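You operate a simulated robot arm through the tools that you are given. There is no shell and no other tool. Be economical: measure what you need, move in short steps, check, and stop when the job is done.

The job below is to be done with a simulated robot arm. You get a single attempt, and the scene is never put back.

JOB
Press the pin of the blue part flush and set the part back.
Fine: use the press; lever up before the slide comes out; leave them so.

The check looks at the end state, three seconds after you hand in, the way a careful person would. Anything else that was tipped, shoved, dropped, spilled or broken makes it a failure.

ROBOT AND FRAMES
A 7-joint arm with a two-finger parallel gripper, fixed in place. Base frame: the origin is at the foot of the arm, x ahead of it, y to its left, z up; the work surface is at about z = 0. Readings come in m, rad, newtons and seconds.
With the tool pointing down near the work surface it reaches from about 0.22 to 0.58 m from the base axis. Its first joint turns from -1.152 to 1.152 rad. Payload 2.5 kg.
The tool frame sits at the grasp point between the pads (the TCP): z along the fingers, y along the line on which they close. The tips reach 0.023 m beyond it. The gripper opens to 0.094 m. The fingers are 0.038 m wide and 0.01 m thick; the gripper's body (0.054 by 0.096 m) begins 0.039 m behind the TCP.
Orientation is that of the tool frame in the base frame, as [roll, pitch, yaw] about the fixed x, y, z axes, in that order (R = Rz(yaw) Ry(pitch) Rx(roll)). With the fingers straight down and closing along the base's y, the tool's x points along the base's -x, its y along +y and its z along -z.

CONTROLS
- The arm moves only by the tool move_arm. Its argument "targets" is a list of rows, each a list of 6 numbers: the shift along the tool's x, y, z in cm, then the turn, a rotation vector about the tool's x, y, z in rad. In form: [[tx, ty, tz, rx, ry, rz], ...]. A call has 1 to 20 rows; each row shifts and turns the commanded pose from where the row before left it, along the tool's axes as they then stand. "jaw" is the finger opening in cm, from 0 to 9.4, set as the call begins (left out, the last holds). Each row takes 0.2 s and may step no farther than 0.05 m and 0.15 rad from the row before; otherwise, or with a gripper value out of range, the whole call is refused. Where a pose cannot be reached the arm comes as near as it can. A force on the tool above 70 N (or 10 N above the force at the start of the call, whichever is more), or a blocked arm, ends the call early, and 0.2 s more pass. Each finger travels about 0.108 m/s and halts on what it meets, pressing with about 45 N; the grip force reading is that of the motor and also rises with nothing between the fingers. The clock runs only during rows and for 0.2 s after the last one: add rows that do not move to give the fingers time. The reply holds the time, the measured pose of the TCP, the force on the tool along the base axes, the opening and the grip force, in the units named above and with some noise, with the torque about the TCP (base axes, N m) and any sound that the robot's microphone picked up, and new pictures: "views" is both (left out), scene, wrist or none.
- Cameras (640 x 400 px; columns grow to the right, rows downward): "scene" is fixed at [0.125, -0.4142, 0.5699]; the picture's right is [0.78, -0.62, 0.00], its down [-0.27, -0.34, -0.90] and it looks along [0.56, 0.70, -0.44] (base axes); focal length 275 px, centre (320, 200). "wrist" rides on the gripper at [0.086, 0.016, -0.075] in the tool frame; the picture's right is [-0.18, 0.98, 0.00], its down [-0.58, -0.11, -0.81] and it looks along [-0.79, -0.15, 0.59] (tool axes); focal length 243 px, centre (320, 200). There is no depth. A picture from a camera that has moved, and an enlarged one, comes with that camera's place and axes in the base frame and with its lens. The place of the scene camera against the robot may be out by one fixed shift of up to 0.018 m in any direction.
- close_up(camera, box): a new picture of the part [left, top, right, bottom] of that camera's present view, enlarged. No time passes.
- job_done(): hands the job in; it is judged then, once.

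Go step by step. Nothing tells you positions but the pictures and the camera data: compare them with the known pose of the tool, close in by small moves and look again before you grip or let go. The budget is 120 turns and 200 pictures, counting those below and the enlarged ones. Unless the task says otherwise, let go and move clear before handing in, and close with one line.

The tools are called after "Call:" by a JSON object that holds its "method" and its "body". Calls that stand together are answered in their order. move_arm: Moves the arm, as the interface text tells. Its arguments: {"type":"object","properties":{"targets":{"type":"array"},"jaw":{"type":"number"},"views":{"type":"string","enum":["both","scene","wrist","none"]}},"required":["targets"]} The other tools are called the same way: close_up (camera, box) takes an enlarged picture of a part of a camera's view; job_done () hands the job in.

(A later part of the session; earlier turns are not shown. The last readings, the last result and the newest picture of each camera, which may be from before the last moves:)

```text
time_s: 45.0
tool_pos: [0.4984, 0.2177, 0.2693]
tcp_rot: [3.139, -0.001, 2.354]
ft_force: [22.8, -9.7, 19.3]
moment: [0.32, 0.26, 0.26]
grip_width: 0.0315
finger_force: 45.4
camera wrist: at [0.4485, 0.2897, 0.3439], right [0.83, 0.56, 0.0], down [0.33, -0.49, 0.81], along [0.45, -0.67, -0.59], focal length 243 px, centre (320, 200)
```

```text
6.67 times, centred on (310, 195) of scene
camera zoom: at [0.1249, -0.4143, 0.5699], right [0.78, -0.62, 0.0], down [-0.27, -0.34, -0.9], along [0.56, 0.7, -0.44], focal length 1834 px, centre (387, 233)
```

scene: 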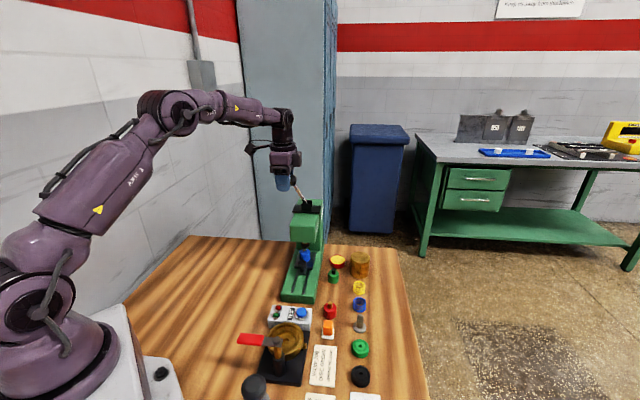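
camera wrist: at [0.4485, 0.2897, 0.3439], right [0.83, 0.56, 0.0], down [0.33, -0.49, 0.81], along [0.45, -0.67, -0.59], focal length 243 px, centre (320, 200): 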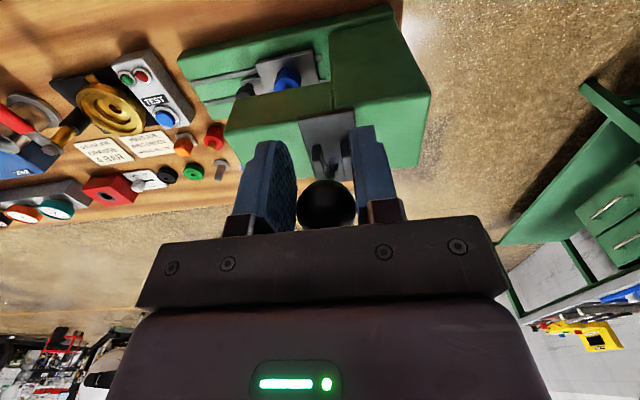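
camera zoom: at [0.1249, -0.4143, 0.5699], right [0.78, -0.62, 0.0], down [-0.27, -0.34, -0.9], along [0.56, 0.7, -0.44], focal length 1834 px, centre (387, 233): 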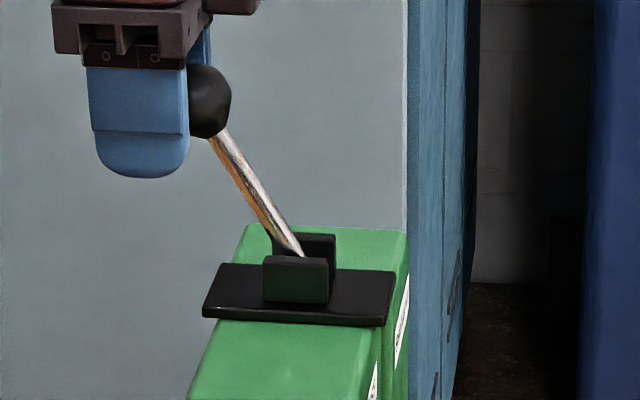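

The lever hasn't visibly moved, so I regrip centrally and test the opposite direction gently.

Call:
{"method": "move_arm", "body": {"targets": [[0, 0, 0, 0, 0, 0], [0, 0, 0, 0, 0, 0], [-0.9, 0, -0.4, 0, 0, 0], [-0.9, 0, -0.5, 0, 0, 0], [0, 0, 0, 0, 0, 0]], "jaw": 4.2}}

Call:
{"method": "close_up", "body": {"camera": "wrist", "box": [220, 90, 420, 250]}}

Call:
{"method": "close_up", "body": {"camera": "scene", "box": [280, 165, 340, 225]}}

```text
time_s: 46.2
tool_pos: [0.5098, 0.205, 0.277]
tcp_rot: [-3.14, -0.005, 2.352]
ft_force: [0.3, -0.4, -0.2]
moment: [-0.02, 0.0, 0.0]
grip_width: 0.0418
finger_force: 0.1
camera wrist: at [0.4603, 0.2778, 0.3513], right [0.83, 0.56, 0.0], down [0.34, -0.49, 0.8], along [0.45, -0.67, -0.59], focal length 243 px, centre (320, 200)
```

scene: 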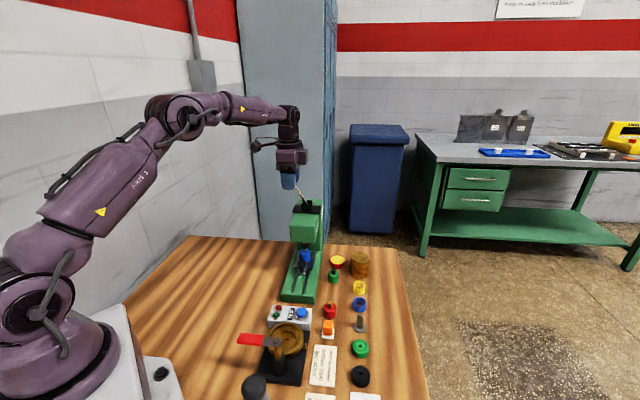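
wrist: 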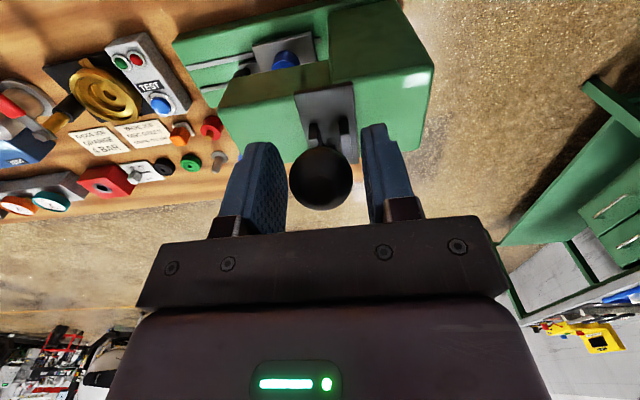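

```text
2.50 times, centred on (320, 170) of wrist
camera zoom: at [0.4603, 0.2778, 0.3513], right [0.83, 0.56, 0.0], down [0.34, -0.49, 0.8], along [0.45, -0.67, -0.59], focal length 606 px, centre (320, 275)
```

zoom: 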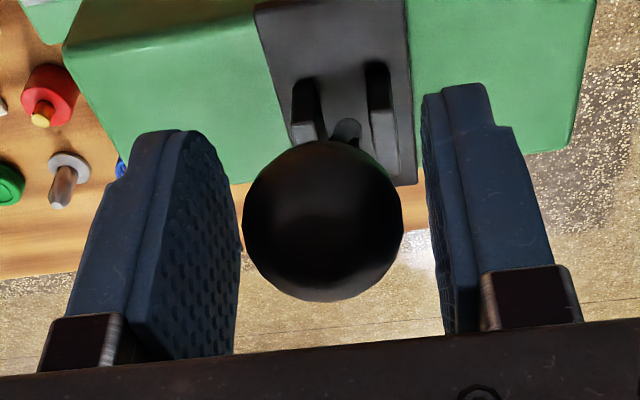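

```text
6.67 times, centred on (310, 195) of scene
camera zoom: at [0.125, -0.4142, 0.5699], right [0.78, -0.62, 0.0], down [-0.27, -0.34, -0.9], along [0.56, 0.7, -0.44], focal length 1834 px, centre (387, 233)
```

zoom: 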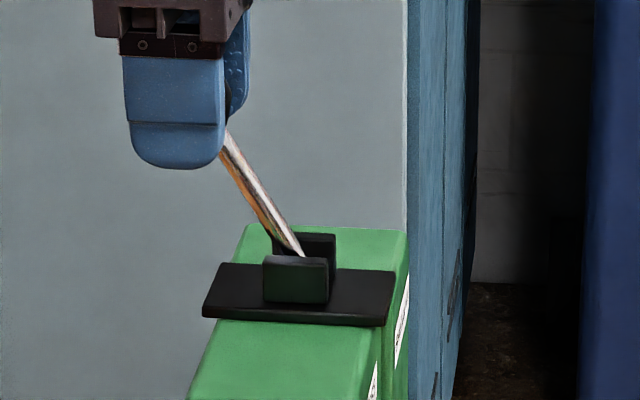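

Call:
{"method": "move_arm", "body": {"targets": [[0, -0.1, 0, 0, 0, 0], [0, 0, 0, 0, 0, 0], [0, 0, 0, 0, 0, 0]], "jaw": 2.2, "views": "none"}}

Call:
{"method": "move_arm", "body": {"targets": [[-0.22, 0, -0.12, 0, 0, 0], [-0.22, 0, -0.12, 0, 0, 0], [-0.22, 0, -0.12, 0, 0, 0], [-0.22, 0, -0.1, 0, 0, 0], [0, 0, 0, 0, 0, 0]], "views": "wrist"}}

Call:
{"method": "close_up", "body": {"camera": "scene", "box": [280, 165, 340, 225]}}

```text
time_s: 47.0
tool_pos: [0.5094, 0.2056, 0.2773]
tcp_rot: [3.14, -0.002, 2.355]
ft_force: [25.3, 13.0, -6.0]
moment: [0.4, 0.35, -0.07]
grip_width: 0.0317
finger_force: 45.0
```

```text
time_s: 48.2
tool_pos: [0.5145, 0.1997, 0.2807]
tcp_rot: [3.14, -0.008, 2.358]
ft_force: [14.1, 27.0, -19.3]
moment: [0.92, 0.84, 0.14]
grip_width: 0.0319
finger_force: 44.4
camera wrist: at [0.4652, 0.2725, 0.356], right [0.82, 0.57, 0.0], down [0.34, -0.49, 0.8], along [0.45, -0.66, -0.6], focal length 243 px, centre (320, 200)
```

wrist: 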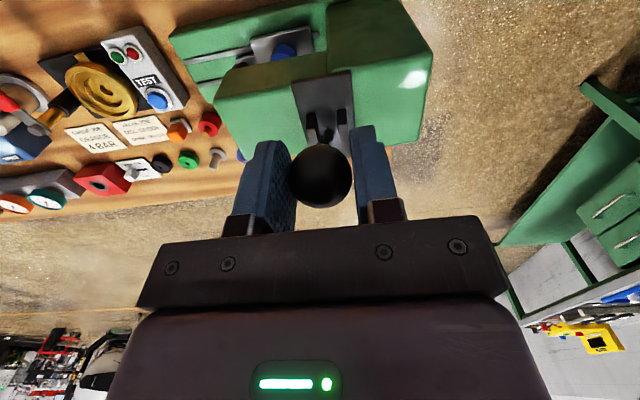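

```text
6.67 times, centred on (310, 195) of scene
camera zoom: at [0.1251, -0.4142, 0.57], right [0.78, -0.62, 0.0], down [-0.27, -0.34, -0.9], along [0.56, 0.7, -0.44], focal length 1834 px, centre (387, 233)
```

zoom: 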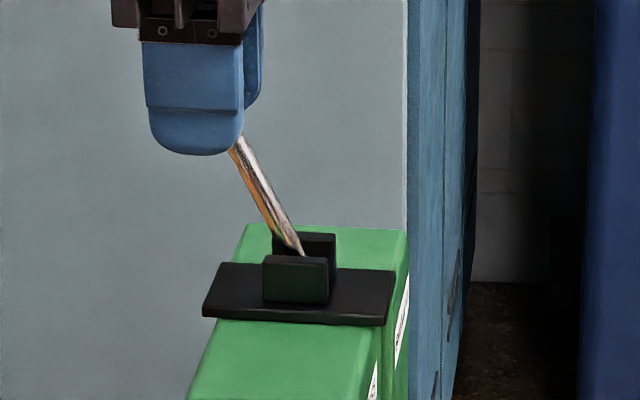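

Moving right, the lever follows the grip. I check whether the ram moved.

Call:
{"method": "close_up", "body": {"camera": "scene", "box": [280, 230, 340, 280]}}

```text
8.00 times, centred on (310, 255) of scene
camera zoom: at [0.1251, -0.4142, 0.57], right [0.78, -0.62, 0.0], down [-0.27, -0.34, -0.9], along [0.56, 0.7, -0.44], focal length 2201 px, centre (400, -240)
```

zoom: 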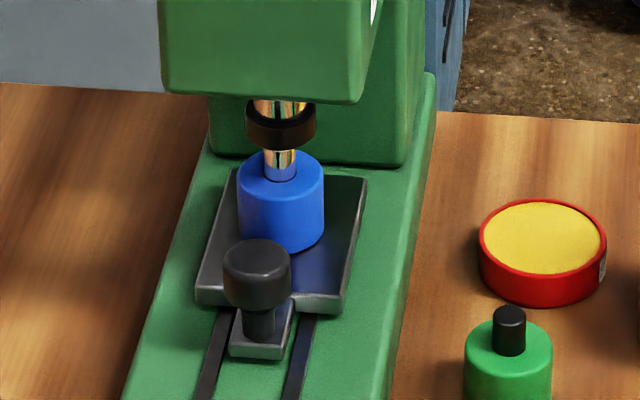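

The ram came down slightly, so "press" is towards the right. I relieve the axial load and tilt the tool about the ball, so the wrist stays within reach as the lever swings right.

Call:
{"method": "move_arm", "body": {"targets": [[0, 0.2, 0, 0, 0, 0], [0, 0, 0, 0, -0.12, 0], [0, 0, 0, 0, -0.12, 0], [0, 0, 0, 0, -0.13, 0], [0, 0, 0, 0, -0.13, 0], [0, 0, 0, 0, 0, 0]]}}

Call:
{"method": "close_up", "body": {"camera": "scene", "box": [270, 165, 350, 280]}}

```text
time_s: 49.6
tool_pos: [0.5146, 0.1993, 0.2814]
tcp_rot: [-3.139, 0.494, 2.352]
ft_force: [-27.6, 4.0, 7.0]
moment: [0.84, 1.09, -0.06]
grip_width: 0.0318
finger_force: 44.8
camera wrist: at [0.4486, 0.2904, 0.3061], right [0.81, 0.58, 0.08], down [0.02, -0.17, 0.99], along [0.58, -0.8, -0.14], focal length 243 px, centre (320, 200)
```

scene: 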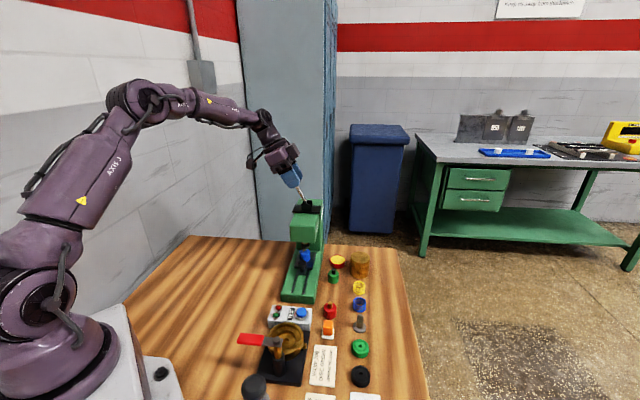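
wrist: 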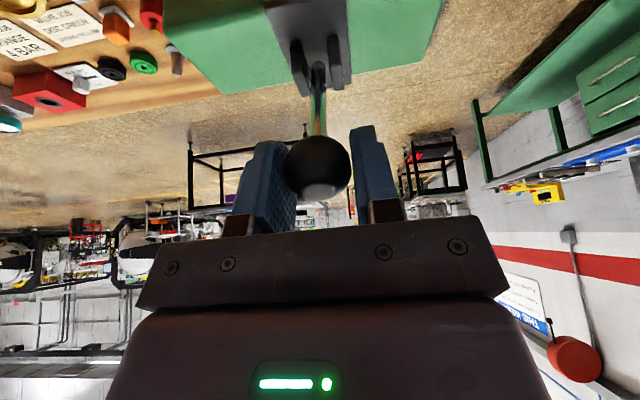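

```text
3.48 times, centred on (310, 222) of scene
camera zoom: at [0.1249, -0.4143, 0.5699], right [0.78, -0.62, 0.0], down [-0.27, -0.34, -0.9], along [0.56, 0.7, -0.44], focal length 957 px, centre (355, 122)
```

zoom: 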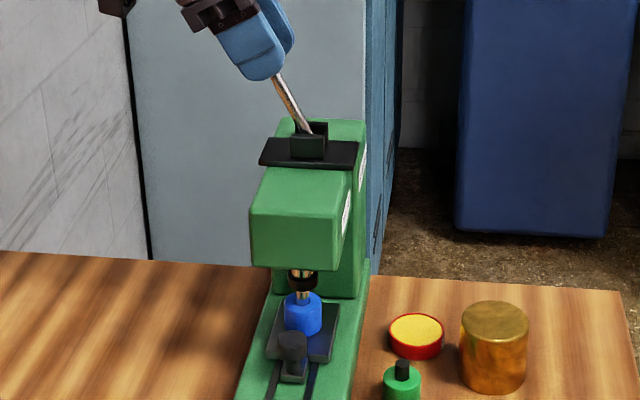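

Call:
{"method": "move_arm", "body": {"targets": [[-0.49, -0.1, 0.07, 0, 0, 0], [-0.49, 0, 0.08, 0, 0, 0], [-0.485, 0, 0.12, 0, 0, 0], [-0.485, 0, 0.125, 0, 0, 0], [-0.47, 0, 0.17, 0, 0, 0], [-0.47, 0, 0.17, 0, 0, 0], [0, 0, 0, 0, 0, 0]]}}

Call:
{"method": "close_up", "body": {"camera": "scene", "box": [270, 165, 350, 280]}}

Call:
{"method": "close_up", "body": {"camera": "scene", "box": [280, 230, 340, 280]}}

```text
time_s: 51.2
tool_pos: [0.5363, 0.1779, 0.2879]
tcp_rot: [-3.141, 0.495, 2.351]
ft_force: [-12.1, 10.6, 0.9]
moment: [0.91, 0.97, -0.06]
grip_width: 0.0313
finger_force: 45.1
camera wrist: at [0.4693, 0.2692, 0.3131], right [0.81, 0.58, 0.09], down [0.01, -0.17, 0.99], along [0.58, -0.8, -0.14], focal length 243 px, centre (320, 200)
```

scene: 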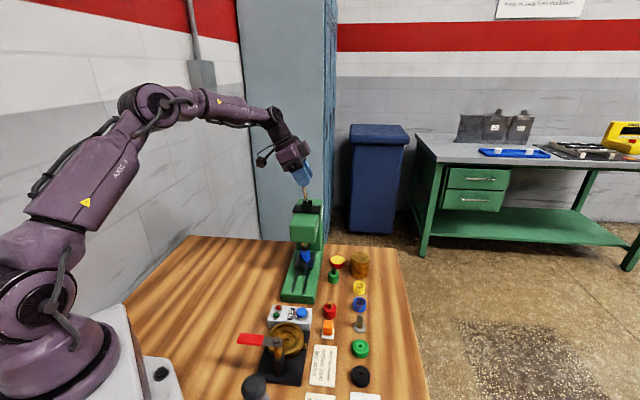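
wrist: 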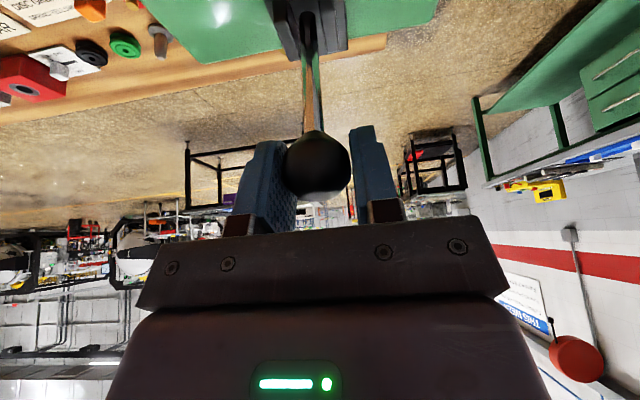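

```text
3.48 times, centred on (310, 222) of scene
camera zoom: at [0.1249, -0.4142, 0.5699], right [0.78, -0.62, 0.0], down [-0.27, -0.34, -0.9], along [0.56, 0.7, -0.44], focal length 957 px, centre (355, 122)
```

zoom: 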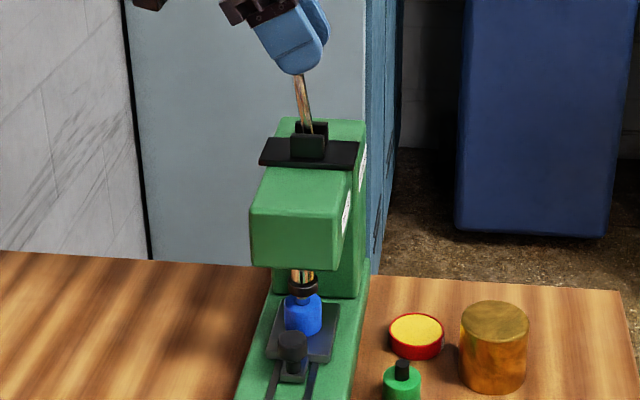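

```text
8.00 times, centred on (310, 255) of scene
camera zoom: at [0.1249, -0.4142, 0.5699], right [0.78, -0.62, 0.0], down [-0.27, -0.34, -0.9], along [0.56, 0.7, -0.44], focal length 2201 px, centre (400, -240)
```

zoom: 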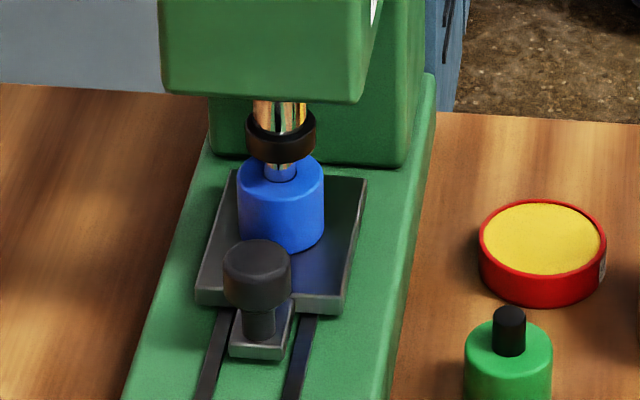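

It is working: the ram is pressing the pin. I continue along the arc.

Call:
{"method": "move_arm", "body": {"targets": [[-0.45, 0, 0.22, 0, 0, 0], [-0.45, 0, 0.22, 0, 0, 0], [-0.43, 0, 0.26, 0, 0, 0], [-0.42, 0, 0.265, 0, 0, 0], [-0.4, 0, 0.3, 0, 0, 0], [-0.4, 0, 0.3, 0, 0, 0], [0, 0, 0, 0, 0, 0]]}}

Call:
{"method": "close_up", "body": {"camera": "scene", "box": [270, 165, 350, 280]}}

Call:
{"method": "close_up", "body": {"camera": "scene", "box": [280, 230, 340, 280]}}

```text
time_s: 52.8
tool_pos: [0.5579, 0.1575, 0.2869]
tcp_rot: [-3.141, 0.497, 2.352]
ft_force: [-9.4, 12.4, 7.5]
moment: [1.04, 0.9, -0.02]
grip_width: 0.0312
finger_force: 45.0
camera wrist: at [0.4907, 0.2477, 0.3117], right [0.81, 0.58, 0.09], down [0.01, -0.17, 0.99], along [0.59, -0.8, -0.14], focal length 243 px, centre (320, 200)
```

scene: 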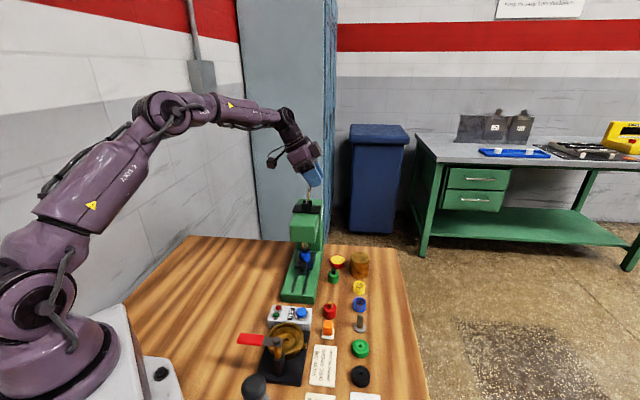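
wrist: 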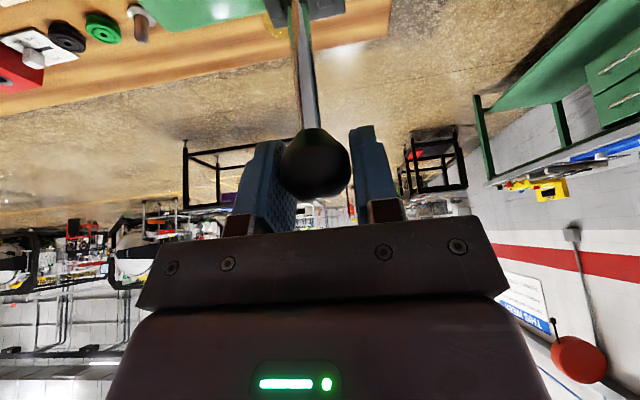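

```text
3.48 times, centred on (310, 222) of scene
camera zoom: at [0.1249, -0.4142, 0.5699], right [0.78, -0.62, 0.0], down [-0.27, -0.34, -0.9], along [0.56, 0.7, -0.44], focal length 957 px, centre (355, 122)
```

zoom: 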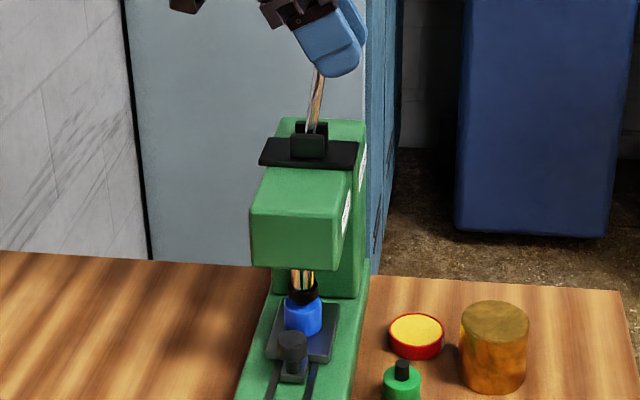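

```text
8.00 times, centred on (310, 255) of scene
camera zoom: at [0.1249, -0.4142, 0.5699], right [0.78, -0.62, 0.0], down [-0.27, -0.34, -0.9], along [0.56, 0.7, -0.44], focal length 2201 px, centre (400, -240)
```

zoom: 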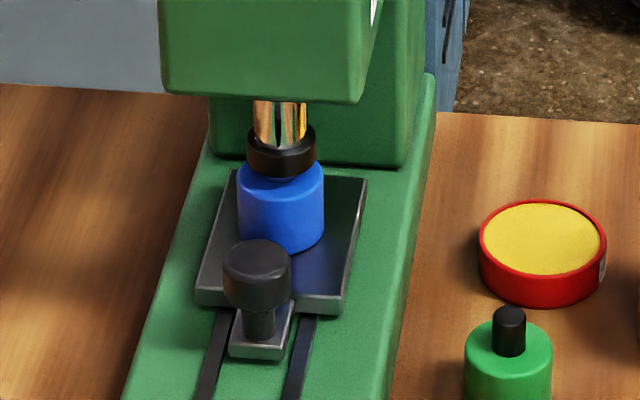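

Call:
{"method": "move_arm", "body": {"targets": [[-0.37, 0, 0.34, 0, 0, 0], [-0.36, 0, 0.34, 0, 0, 0], [-0.33, 0, 0.37, 0, 0, 0], [-0.32, 0, 0.37, 0, 0, 0], [0, 0, 0, 0, 0, 0]]}}

Call:
{"method": "close_up", "body": {"camera": "scene", "box": [280, 230, 340, 280]}}

```text
time_s: 54.0
tool_pos: [0.5707, 0.1427, 0.2812]
tcp_rot: [3.14, 0.498, 2.356]
ft_force: [9.9, 16.9, 2.7]
moment: [0.48, 0.22, -0.31]
grip_width: 0.0313
finger_force: 44.8
camera wrist: at [0.5039, 0.2343, 0.3058], right [0.81, 0.58, 0.09], down [0.01, -0.17, 0.99], along [0.59, -0.8, -0.14], focal length 243 px, centre (320, 200)
```

scene: 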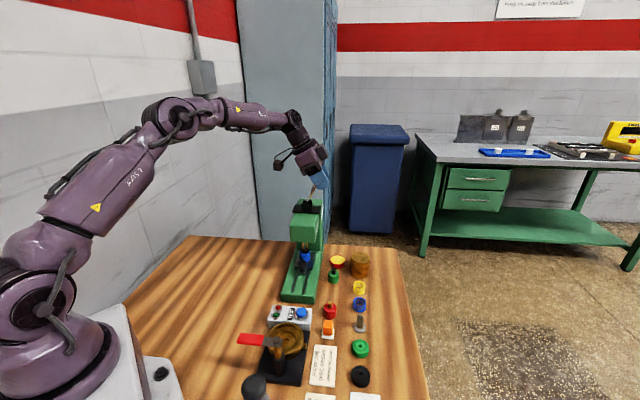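
wrist: 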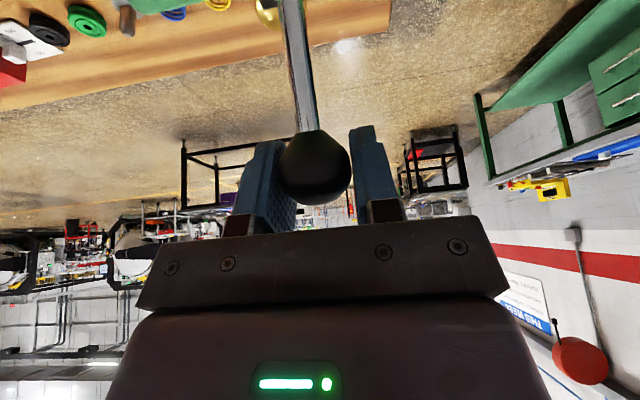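

```text
8.00 times, centred on (310, 255) of scene
camera zoom: at [0.125, -0.4142, 0.5699], right [0.78, -0.62, 0.0], down [-0.27, -0.34, -0.9], along [0.56, 0.7, -0.44], focal length 2201 px, centre (400, -240)
```

zoom: 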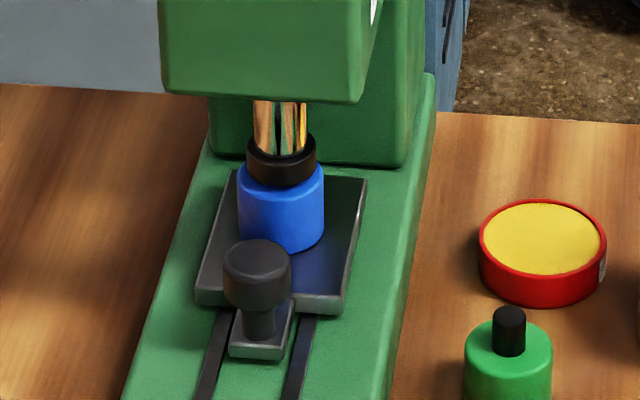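

Call:
{"method": "move_arm", "body": {"targets": [[-0.29, 0, 0.4, 0, 0, 0], [-0.29, 0, 0.4, 0, 0, 0], [0, 0, 0, 0, 0, 0]]}}

Call:
{"method": "close_up", "body": {"camera": "scene", "box": [280, 230, 340, 280]}}

Call:
{"method": "close_up", "body": {"camera": "scene", "box": [280, 155, 350, 225]}}

```text
time_s: 54.8
tool_pos: [0.577, 0.1371, 0.277]
tcp_rot: [3.14, 0.496, 2.356]
ft_force: [5.0, 18.6, 10.7]
moment: [1.07, 0.94, -0.14]
grip_width: 0.0312
finger_force: 44.7
camera wrist: at [0.5096, 0.2284, 0.3018], right [0.81, 0.58, 0.09], down [0.01, -0.17, 0.99], along [0.59, -0.8, -0.14], focal length 243 px, centre (320, 200)
```

scene: 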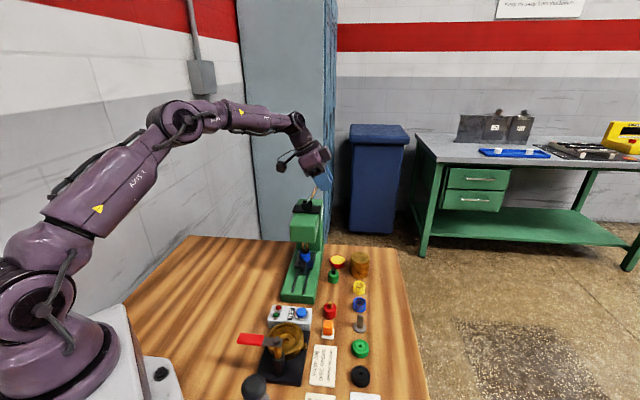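
wrist: 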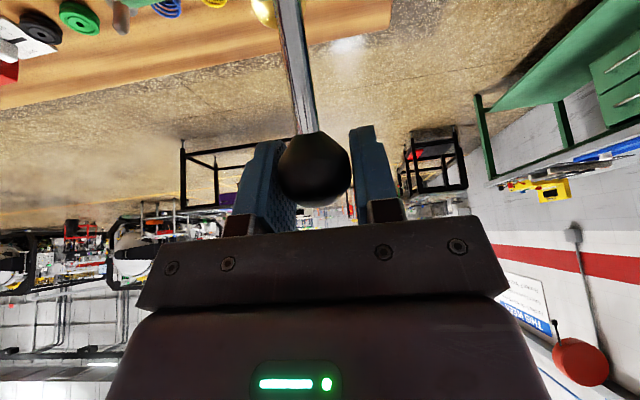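

```text
8.00 times, centred on (310, 255) of scene
camera zoom: at [0.1249, -0.4142, 0.5699], right [0.78, -0.62, 0.0], down [-0.27, -0.34, -0.9], along [0.56, 0.7, -0.44], focal length 2201 px, centre (400, -240)
```

zoom: 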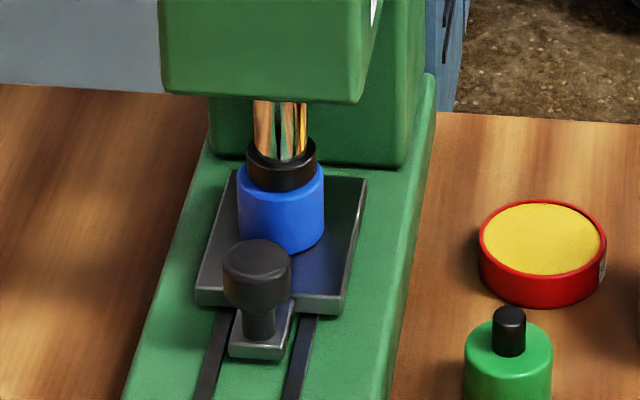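

```text
5.71 times, centred on (315, 190) of scene
camera zoom: at [0.1249, -0.4142, 0.5699], right [0.78, -0.62, 0.0], down [-0.27, -0.34, -0.9], along [0.56, 0.7, -0.44], focal length 1572 px, centre (349, 257)
```

zoom: 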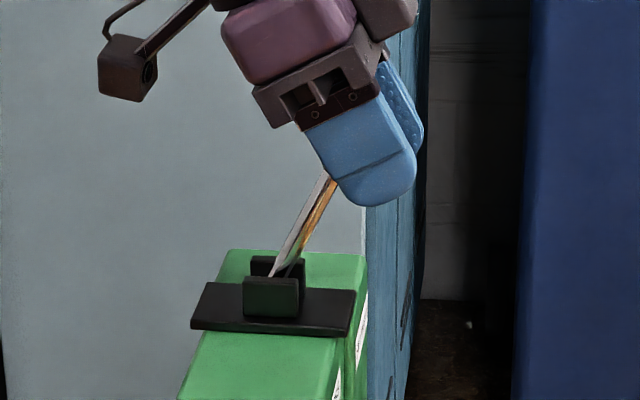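

Call:
{"method": "move_arm", "body": {"targets": [[-0.25, 0, 0.44, 0, 0, 0], [-0.25, 0, 0.44, 0, 0, 0], [0, 0, 0, 0, 0, 0]], "views": "scene"}}

Call:
{"method": "close_up", "body": {"camera": "scene", "box": [280, 230, 340, 280]}}

Call:
{"method": "close_up", "body": {"camera": "wrist", "box": [220, 70, 420, 230]}}

```text
time_s: 55.6
tool_pos: [0.5832, 0.131, 0.2719]
tcp_rot: [-3.141, 0.498, 2.355]
ft_force: [10.9, 21.7, 5.7]
moment: [-0.01, 0.13, -0.43]
grip_width: 0.0313
finger_force: 44.6
```

scene: 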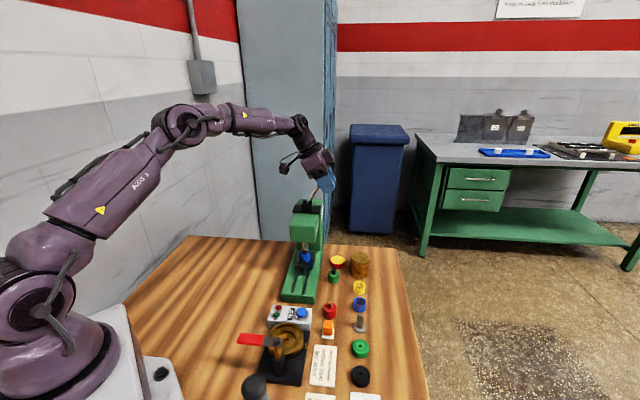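

```text
8.00 times, centred on (310, 255) of scene
camera zoom: at [0.1249, -0.4142, 0.57], right [0.78, -0.62, 0.0], down [-0.27, -0.34, -0.9], along [0.56, 0.7, -0.44], focal length 2201 px, centre (400, -240)
```

zoom: 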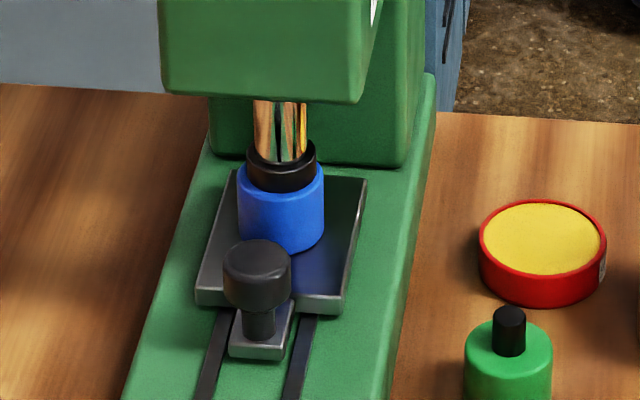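

```text
2.50 times, centred on (320, 150) of wrist
camera zoom: at [0.5153, 0.2227, 0.2959], right [0.81, 0.58, 0.09], down [0.01, -0.17, 0.99], along [0.59, -0.8, -0.14], focal length 606 px, centre (320, 325)
```

zoom: 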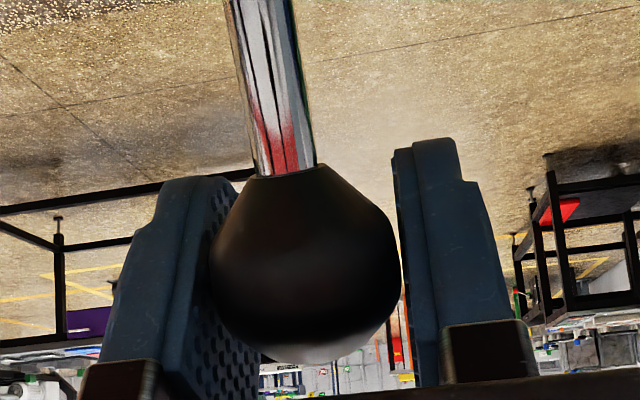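

Call:
{"method": "move_arm", "body": {"targets": [[-0.2, 0.15, 0.46, 0, 0, 0], [-0.2, 0, 0.46, 0, 0, 0], [0, 0, 0, 0, 0, 0]], "views": "scene"}}

Call:
{"method": "close_up", "body": {"camera": "scene", "box": [280, 230, 340, 280]}}

Call:
{"method": "close_up", "body": {"camera": "scene", "box": [280, 155, 350, 225]}}

Call:
{"method": "close_up", "body": {"camera": "wrist", "box": [220, 70, 420, 230]}}

```text
time_s: 56.4
tool_pos: [0.5896, 0.1249, 0.2648]
tcp_rot: [-3.139, 0.5, 2.356]
ft_force: [6.6, 9.2, 4.4]
moment: [-0.47, -0.27, -0.25]
grip_width: 0.0311
finger_force: 44.7
```

scene: 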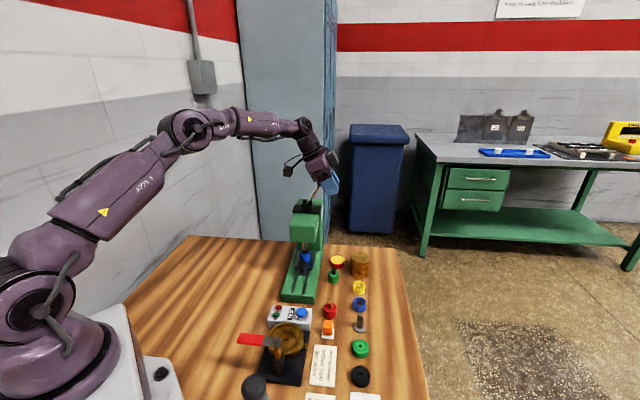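

```text
8.00 times, centred on (310, 255) of scene
camera zoom: at [0.1249, -0.4142, 0.5699], right [0.78, -0.62, 0.0], down [-0.27, -0.34, -0.9], along [0.56, 0.7, -0.44], focal length 2201 px, centre (400, -240)
```

zoom: 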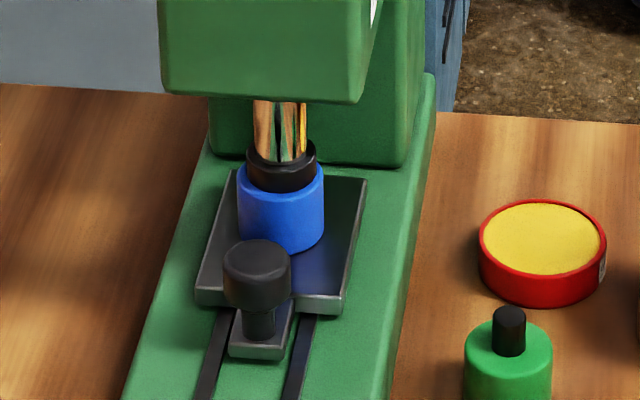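

```text
5.71 times, centred on (315, 190) of scene
camera zoom: at [0.1249, -0.4142, 0.5699], right [0.78, -0.62, 0.0], down [-0.27, -0.34, -0.9], along [0.56, 0.7, -0.44], focal length 1572 px, centre (349, 257)
```

zoom: 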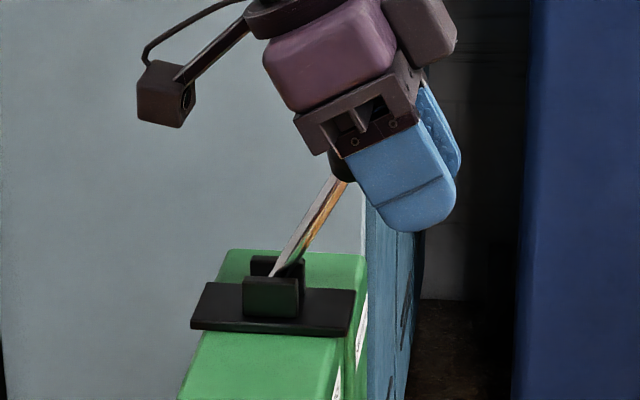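

```text
2.50 times, centred on (320, 150) of wrist
camera zoom: at [0.5231, 0.2155, 0.2888], right [0.81, 0.58, 0.09], down [0.01, -0.16, 0.99], along [0.58, -0.8, -0.14], focal length 606 px, centre (320, 325)
```

zoom: 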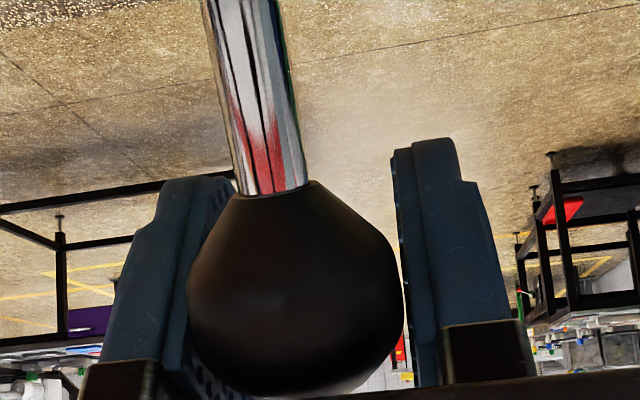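

The ram now sits on the body's top and doesn't move further, and the pads are just slipping, so the press is fully down. I re-centre on the ball and swing the lever back up.

Call:
{"method": "move_arm", "body": {"targets": [[0, 0, 0, 0, 0, 0], [0, 0, 0, 0, 0, 0], [0.2, -0.15, -0.46, 0, 0, 0], [0.2, 0, -0.46, 0, 0, 0], [0.25, 0, -0.44, 0, 0, 0], [0, 0, 0, 0, 0, 0]], "jaw": 4.2, "views": "scene"}}

Call:
{"method": "close_up", "body": {"camera": "scene", "box": [280, 155, 350, 225]}}

Call:
{"method": "close_up", "body": {"camera": "wrist", "box": [220, 70, 420, 230]}}

```text
time_s: 57.8
tool_pos: [0.5791, 0.1347, 0.2749]
tcp_rot: [-3.141, 0.497, 2.354]
ft_force: [-0.2, 0.3, 0.2]
moment: [0.0, -0.01, -0.01]
grip_width: 0.0418
finger_force: 0.0
```

scene: 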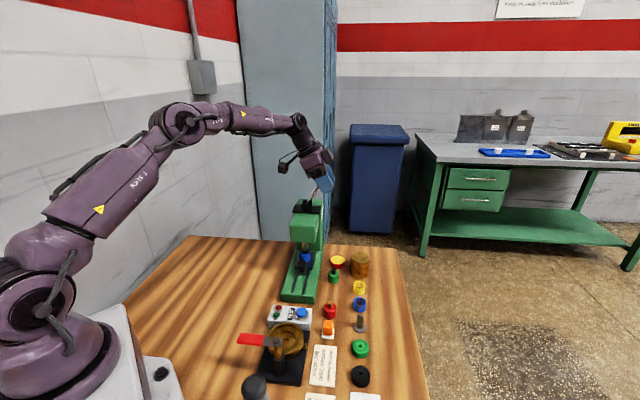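

```text
5.71 times, centred on (315, 190) of scene
camera zoom: at [0.125, -0.4142, 0.5699], right [0.78, -0.62, 0.0], down [-0.27, -0.34, -0.9], along [0.56, 0.7, -0.44], focal length 1572 px, centre (349, 257)
```

zoom: 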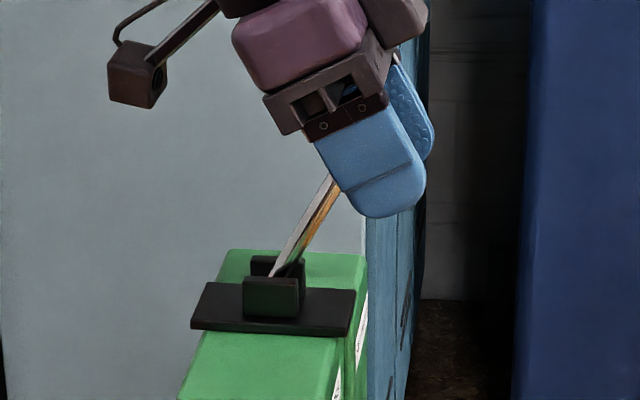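

```text
2.50 times, centred on (320, 150) of wrist
camera zoom: at [0.5127, 0.2246, 0.2986], right [0.81, 0.58, 0.09], down [0.01, -0.16, 0.99], along [0.58, -0.8, -0.14], focal length 606 px, centre (320, 325)
```

zoom: 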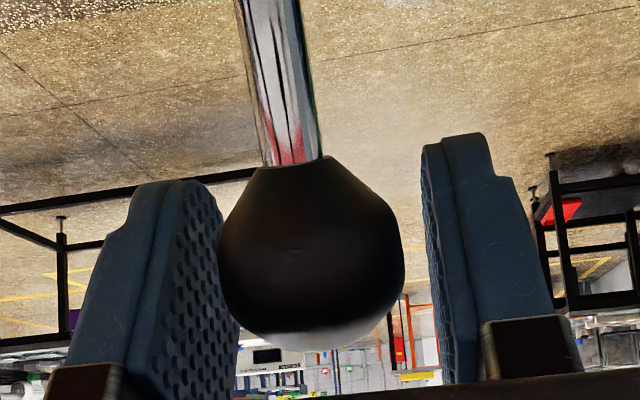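

Call:
{"method": "move_arm", "body": {"targets": [[0, -0.25, 0, 0, 0, 0], [0, 0, 0, 0, 0, 0], [0, 0, 0, 0, 0, 0]], "jaw": 2.2, "views": "none"}}

Call:
{"method": "move_arm", "body": {"targets": [[0.29, 0, -0.4, 0, 0, 0], [0.29, 0, -0.4, 0, 0, 0], [0.32, 0, -0.37, 0, 0, 0], [0.33, 0, -0.37, 0, 0, 0], [0.36, 0, -0.34, 0, 0, 0], [0.37, 0, -0.34, 0, 0, 0], [0, 0, 0, 0, 0, 0]]}}

Call:
{"method": "close_up", "body": {"camera": "scene", "box": [270, 165, 350, 280]}}

```text
time_s: 58.6
tool_pos: [0.5789, 0.1347, 0.2756]
tcp_rot: [3.128, 0.501, 2.356]
ft_force: [37.1, 22.7, -7.6]
moment: [-0.84, -0.66, -0.82]
grip_width: 0.0314
finger_force: 45.0
```

```text
time_s: 60.2
tool_pos: [0.5607, 0.1529, 0.2866]
tcp_rot: [3.127, 0.504, 2.354]
ft_force: [42.3, 22.4, -10.2]
moment: [-0.88, -1.04, -0.66]
grip_width: 0.0313
finger_force: 45.0
camera wrist: at [0.4932, 0.2435, 0.3096], right [0.81, 0.58, 0.1], down [0.0, -0.17, 0.99], along [0.59, -0.79, -0.14], focal length 243 px, centre (320, 200)
```

scene: 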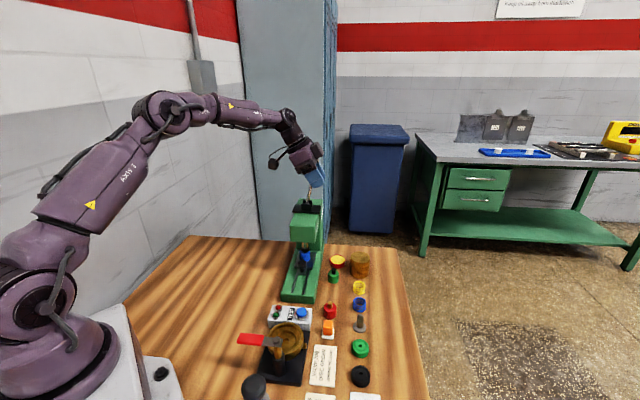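
wrist: 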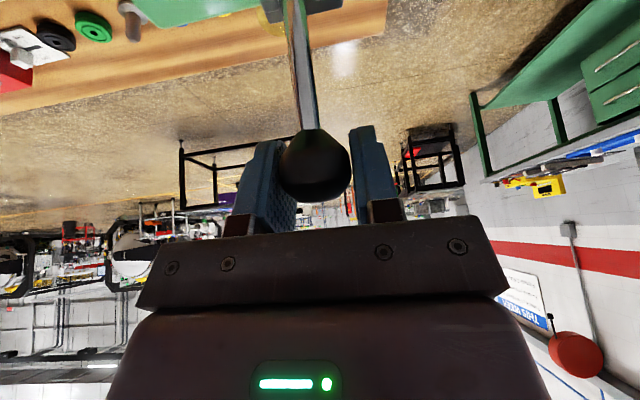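

```text
3.48 times, centred on (310, 222) of scene
camera zoom: at [0.1251, -0.4142, 0.57], right [0.78, -0.62, 0.0], down [-0.27, -0.34, -0.9], along [0.56, 0.7, -0.44], focal length 957 px, centre (355, 122)
```

zoom: 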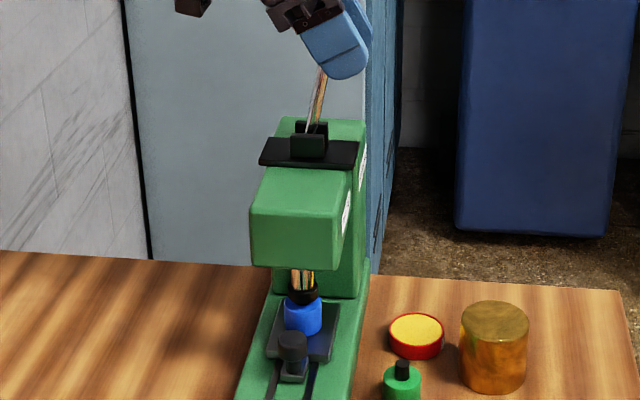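

Call:
{"method": "move_arm", "body": {"targets": [[0, 0.25, 0, 0, 0, 0], [0.4, 0, -0.3, 0, 0, 0], [0.4, 0, -0.3, 0, 0, 0], [0.42, 0, -0.26, 0, 0, 0], [0.43, 0, -0.26, 0, 0, 0], [0.45, 0, -0.22, 0, 0, 0], [0.45, 0, -0.22, 0, 0, 0], [0.47, 0, -0.17, 0, 0, 0], [0.47, 0, -0.17, 0, 0, 0], [0, 0, 0, 0, 0, 0]]}}

Call:
{"method": "close_up", "body": {"camera": "scene", "box": [270, 165, 350, 280]}}

Call:
{"method": "close_up", "body": {"camera": "scene", "box": [280, 230, 340, 280]}}

```text
time_s: 62.4
tool_pos: [0.5288, 0.1831, 0.2843]
tcp_rot: [-3.136, 0.493, 2.357]
ft_force: [3.2, 6.2, 0.4]
moment: [0.12, 0.03, 0.08]
grip_width: 0.0315
finger_force: 45.2
camera wrist: at [0.4637, 0.2746, 0.3086], right [0.81, 0.58, 0.08], down [0.02, -0.17, 0.99], along [0.59, -0.8, -0.15], focal length 243 px, centre (320, 200)
```

scene: 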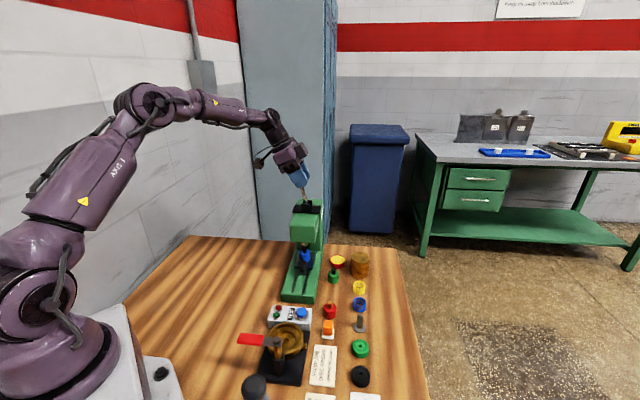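
wrist: 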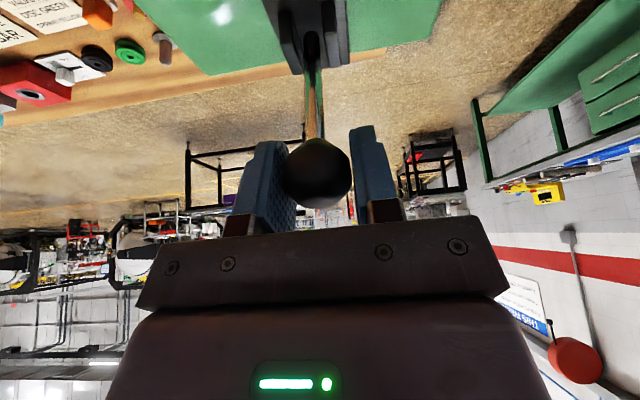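

```text
3.48 times, centred on (310, 222) of scene
camera zoom: at [0.125, -0.4142, 0.5699], right [0.78, -0.62, 0.0], down [-0.27, -0.34, -0.9], along [0.56, 0.7, -0.44], focal length 957 px, centre (355, 122)
```

zoom: 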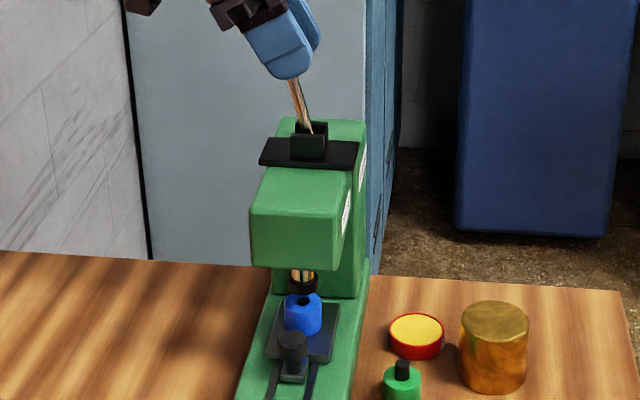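

```text
8.00 times, centred on (310, 255) of scene
camera zoom: at [0.125, -0.4142, 0.5699], right [0.78, -0.62, 0.0], down [-0.27, -0.34, -0.9], along [0.56, 0.7, -0.44], focal length 2201 px, centre (400, -240)
```

zoom: 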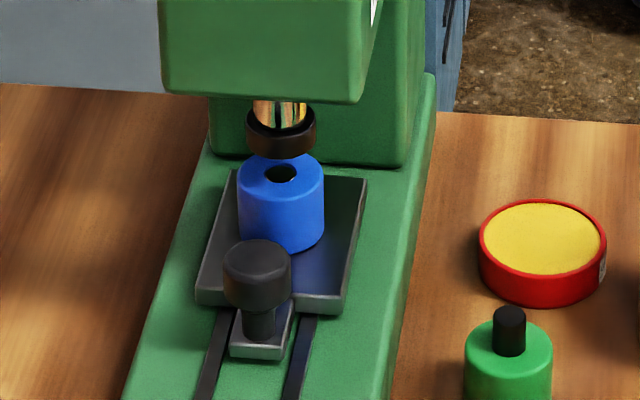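

The pin is down, and I'll check that it's flush once there is a clear view. I continue the lever up to its stop.

Call:
{"method": "move_arm", "body": {"targets": [[0.485, 0, -0.12, 0, 0, 0], [0.485, 0, -0.12, 0, 0, 0], [0.49, 0, -0.075, 0, 0, 0], [0.49, 0, -0.075, 0, 0, 0], [0.49, 0, -0.03, 0, 0, 0], [0.49, 0, -0.03, 0, 0, 0], [0.49, 0, 0.02, 0, 0, 0], [0, 0, 0, 0, 0, 0]]}}

Call:
{"method": "close_up", "body": {"camera": "scene", "box": [280, 165, 340, 225]}}

Call:
{"method": "close_up", "body": {"camera": "scene", "box": [290, 235, 320, 265]}}

```text
time_s: 64.2
tool_pos: [0.5125, 0.2032, 0.2747]
tcp_rot: [3.133, 0.506, 2.348]
ft_force: [37.3, -11.0, 12.3]
moment: [0.63, 0.32, -0.16]
grip_width: 0.0313
finger_force: 45.3
camera wrist: at [0.4457, 0.2929, 0.2981], right [0.81, 0.58, 0.09], down [0.0, -0.16, 0.99], along [0.58, -0.8, -0.13], focal length 243 px, centre (320, 200)
```

scene: 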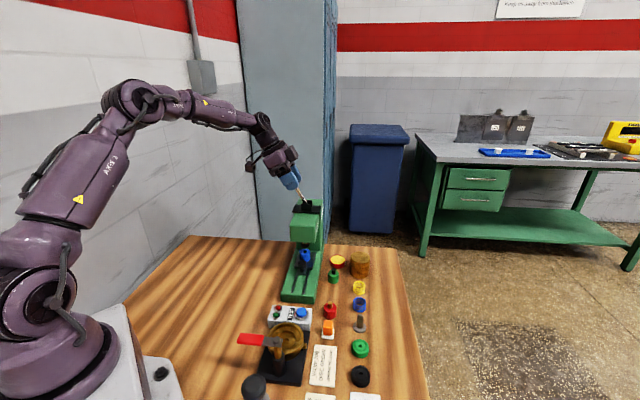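
wrist: 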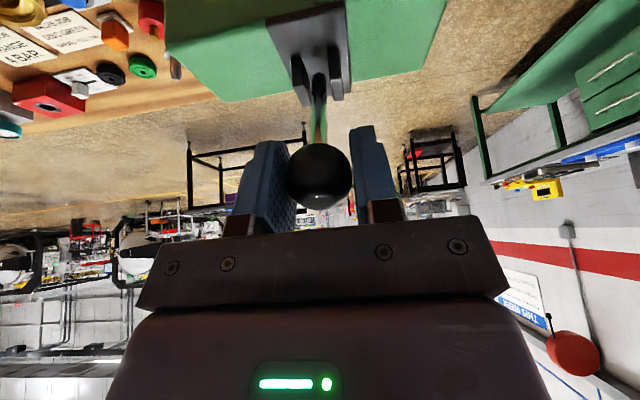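

```text
6.67 times, centred on (310, 195) of scene
camera zoom: at [0.1249, -0.4143, 0.5699], right [0.78, -0.62, 0.0], down [-0.27, -0.34, -0.9], along [0.56, 0.7, -0.44], focal length 1834 px, centre (387, 233)
```

zoom: 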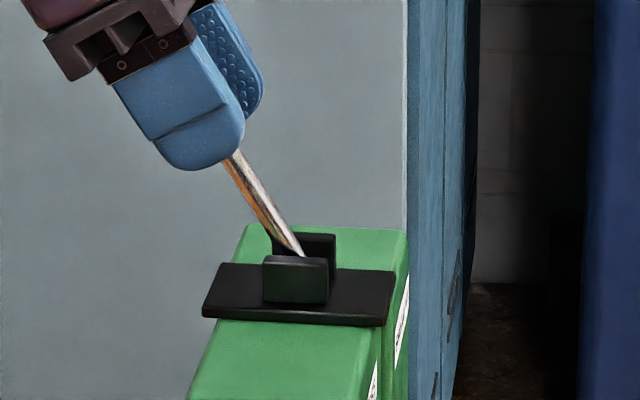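

```text
13.33 times, centred on (305, 250) of scene
camera zoom: at [0.1249, -0.4143, 0.5699], right [0.78, -0.62, 0.0], down [-0.27, -0.34, -0.9], along [0.56, 0.7, -0.44], focal length 3668 px, centre (520, -467)
```

zoom: 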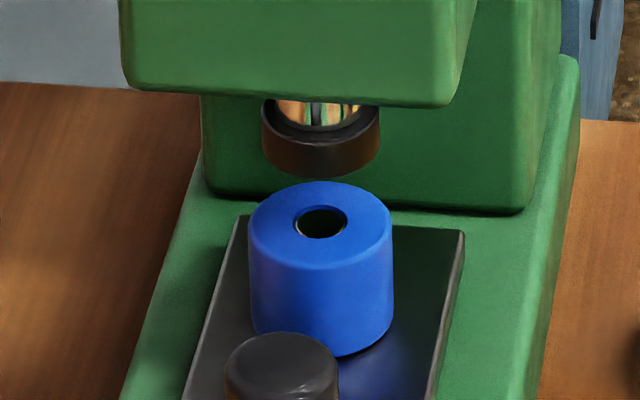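

The lever is against its upper stop again. I release the ball and withdraw along the tool axis.

Call:
{"method": "move_arm", "body": {"targets": [[0, 0, 0, 0, 0, 0], [0, 0, 0, 0, 0, 0], [0, 0, -2, 0, 0, 0], [0, 0, -3, 0, 0, 0], [0, 0, -3, 0, 0, 0], [0, 0, -3, 0, 0.12, 0], [0, 0, 0, 0, 0.13, 0], [0, 0, 0, 0, 0.13, 0], [0, 0, 0, 0, 0.12, 0], [0, 0, 0, 0, 0, 0]], "jaw": 5.5}}

Call:
{"method": "close_up", "body": {"camera": "scene", "box": [270, 165, 350, 305]}}

```text
time_s: 66.4
tool_pos: [0.4722, 0.2428, 0.3691]
tcp_rot: [-3.139, -0.005, 2.356]
ft_force: [-0.2, 0.0, 0.4]
moment: [0.0, 0.01, -0.01]
grip_width: 0.0548
finger_force: 0.1
camera wrist: at [0.4233, 0.3149, 0.4435], right [0.83, 0.56, 0.0], down [0.34, -0.49, 0.8], along [0.45, -0.67, -0.59], focal length 243 px, centre (320, 200)
```

scene: 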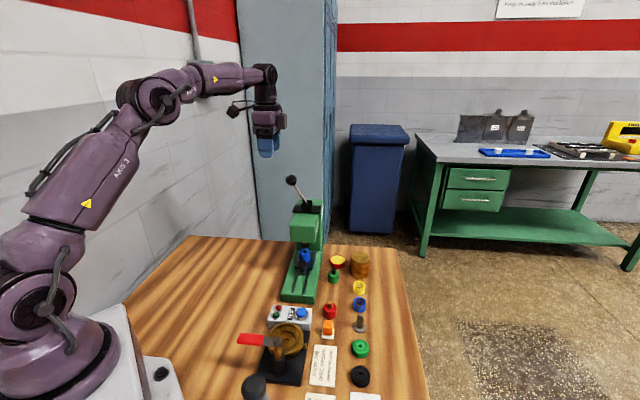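
wrist: 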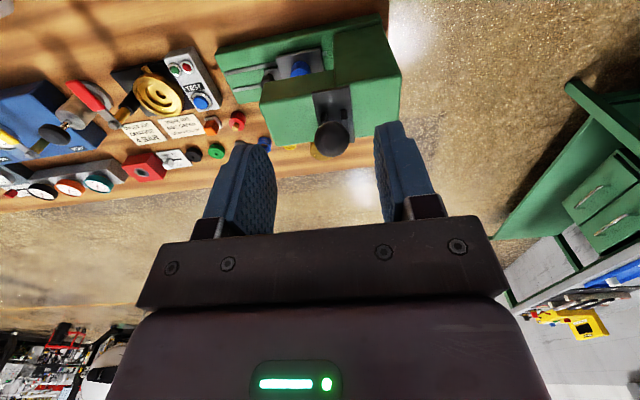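

```text
2.86 times, centred on (310, 235) of scene
camera zoom: at [0.1249, -0.4142, 0.5699], right [0.78, -0.62, 0.0], down [-0.27, -0.34, -0.9], along [0.56, 0.7, -0.44], focal length 786 px, centre (349, 100)
```

zoom: 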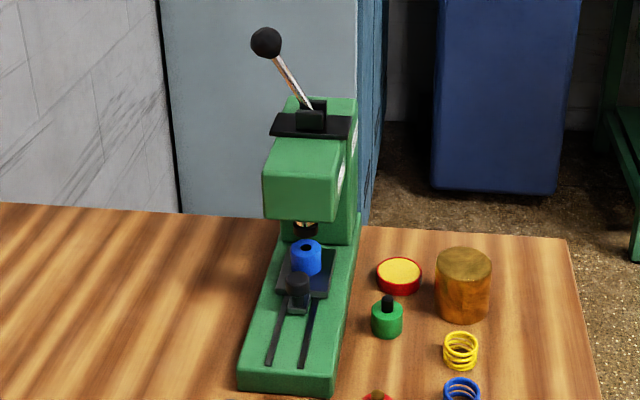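

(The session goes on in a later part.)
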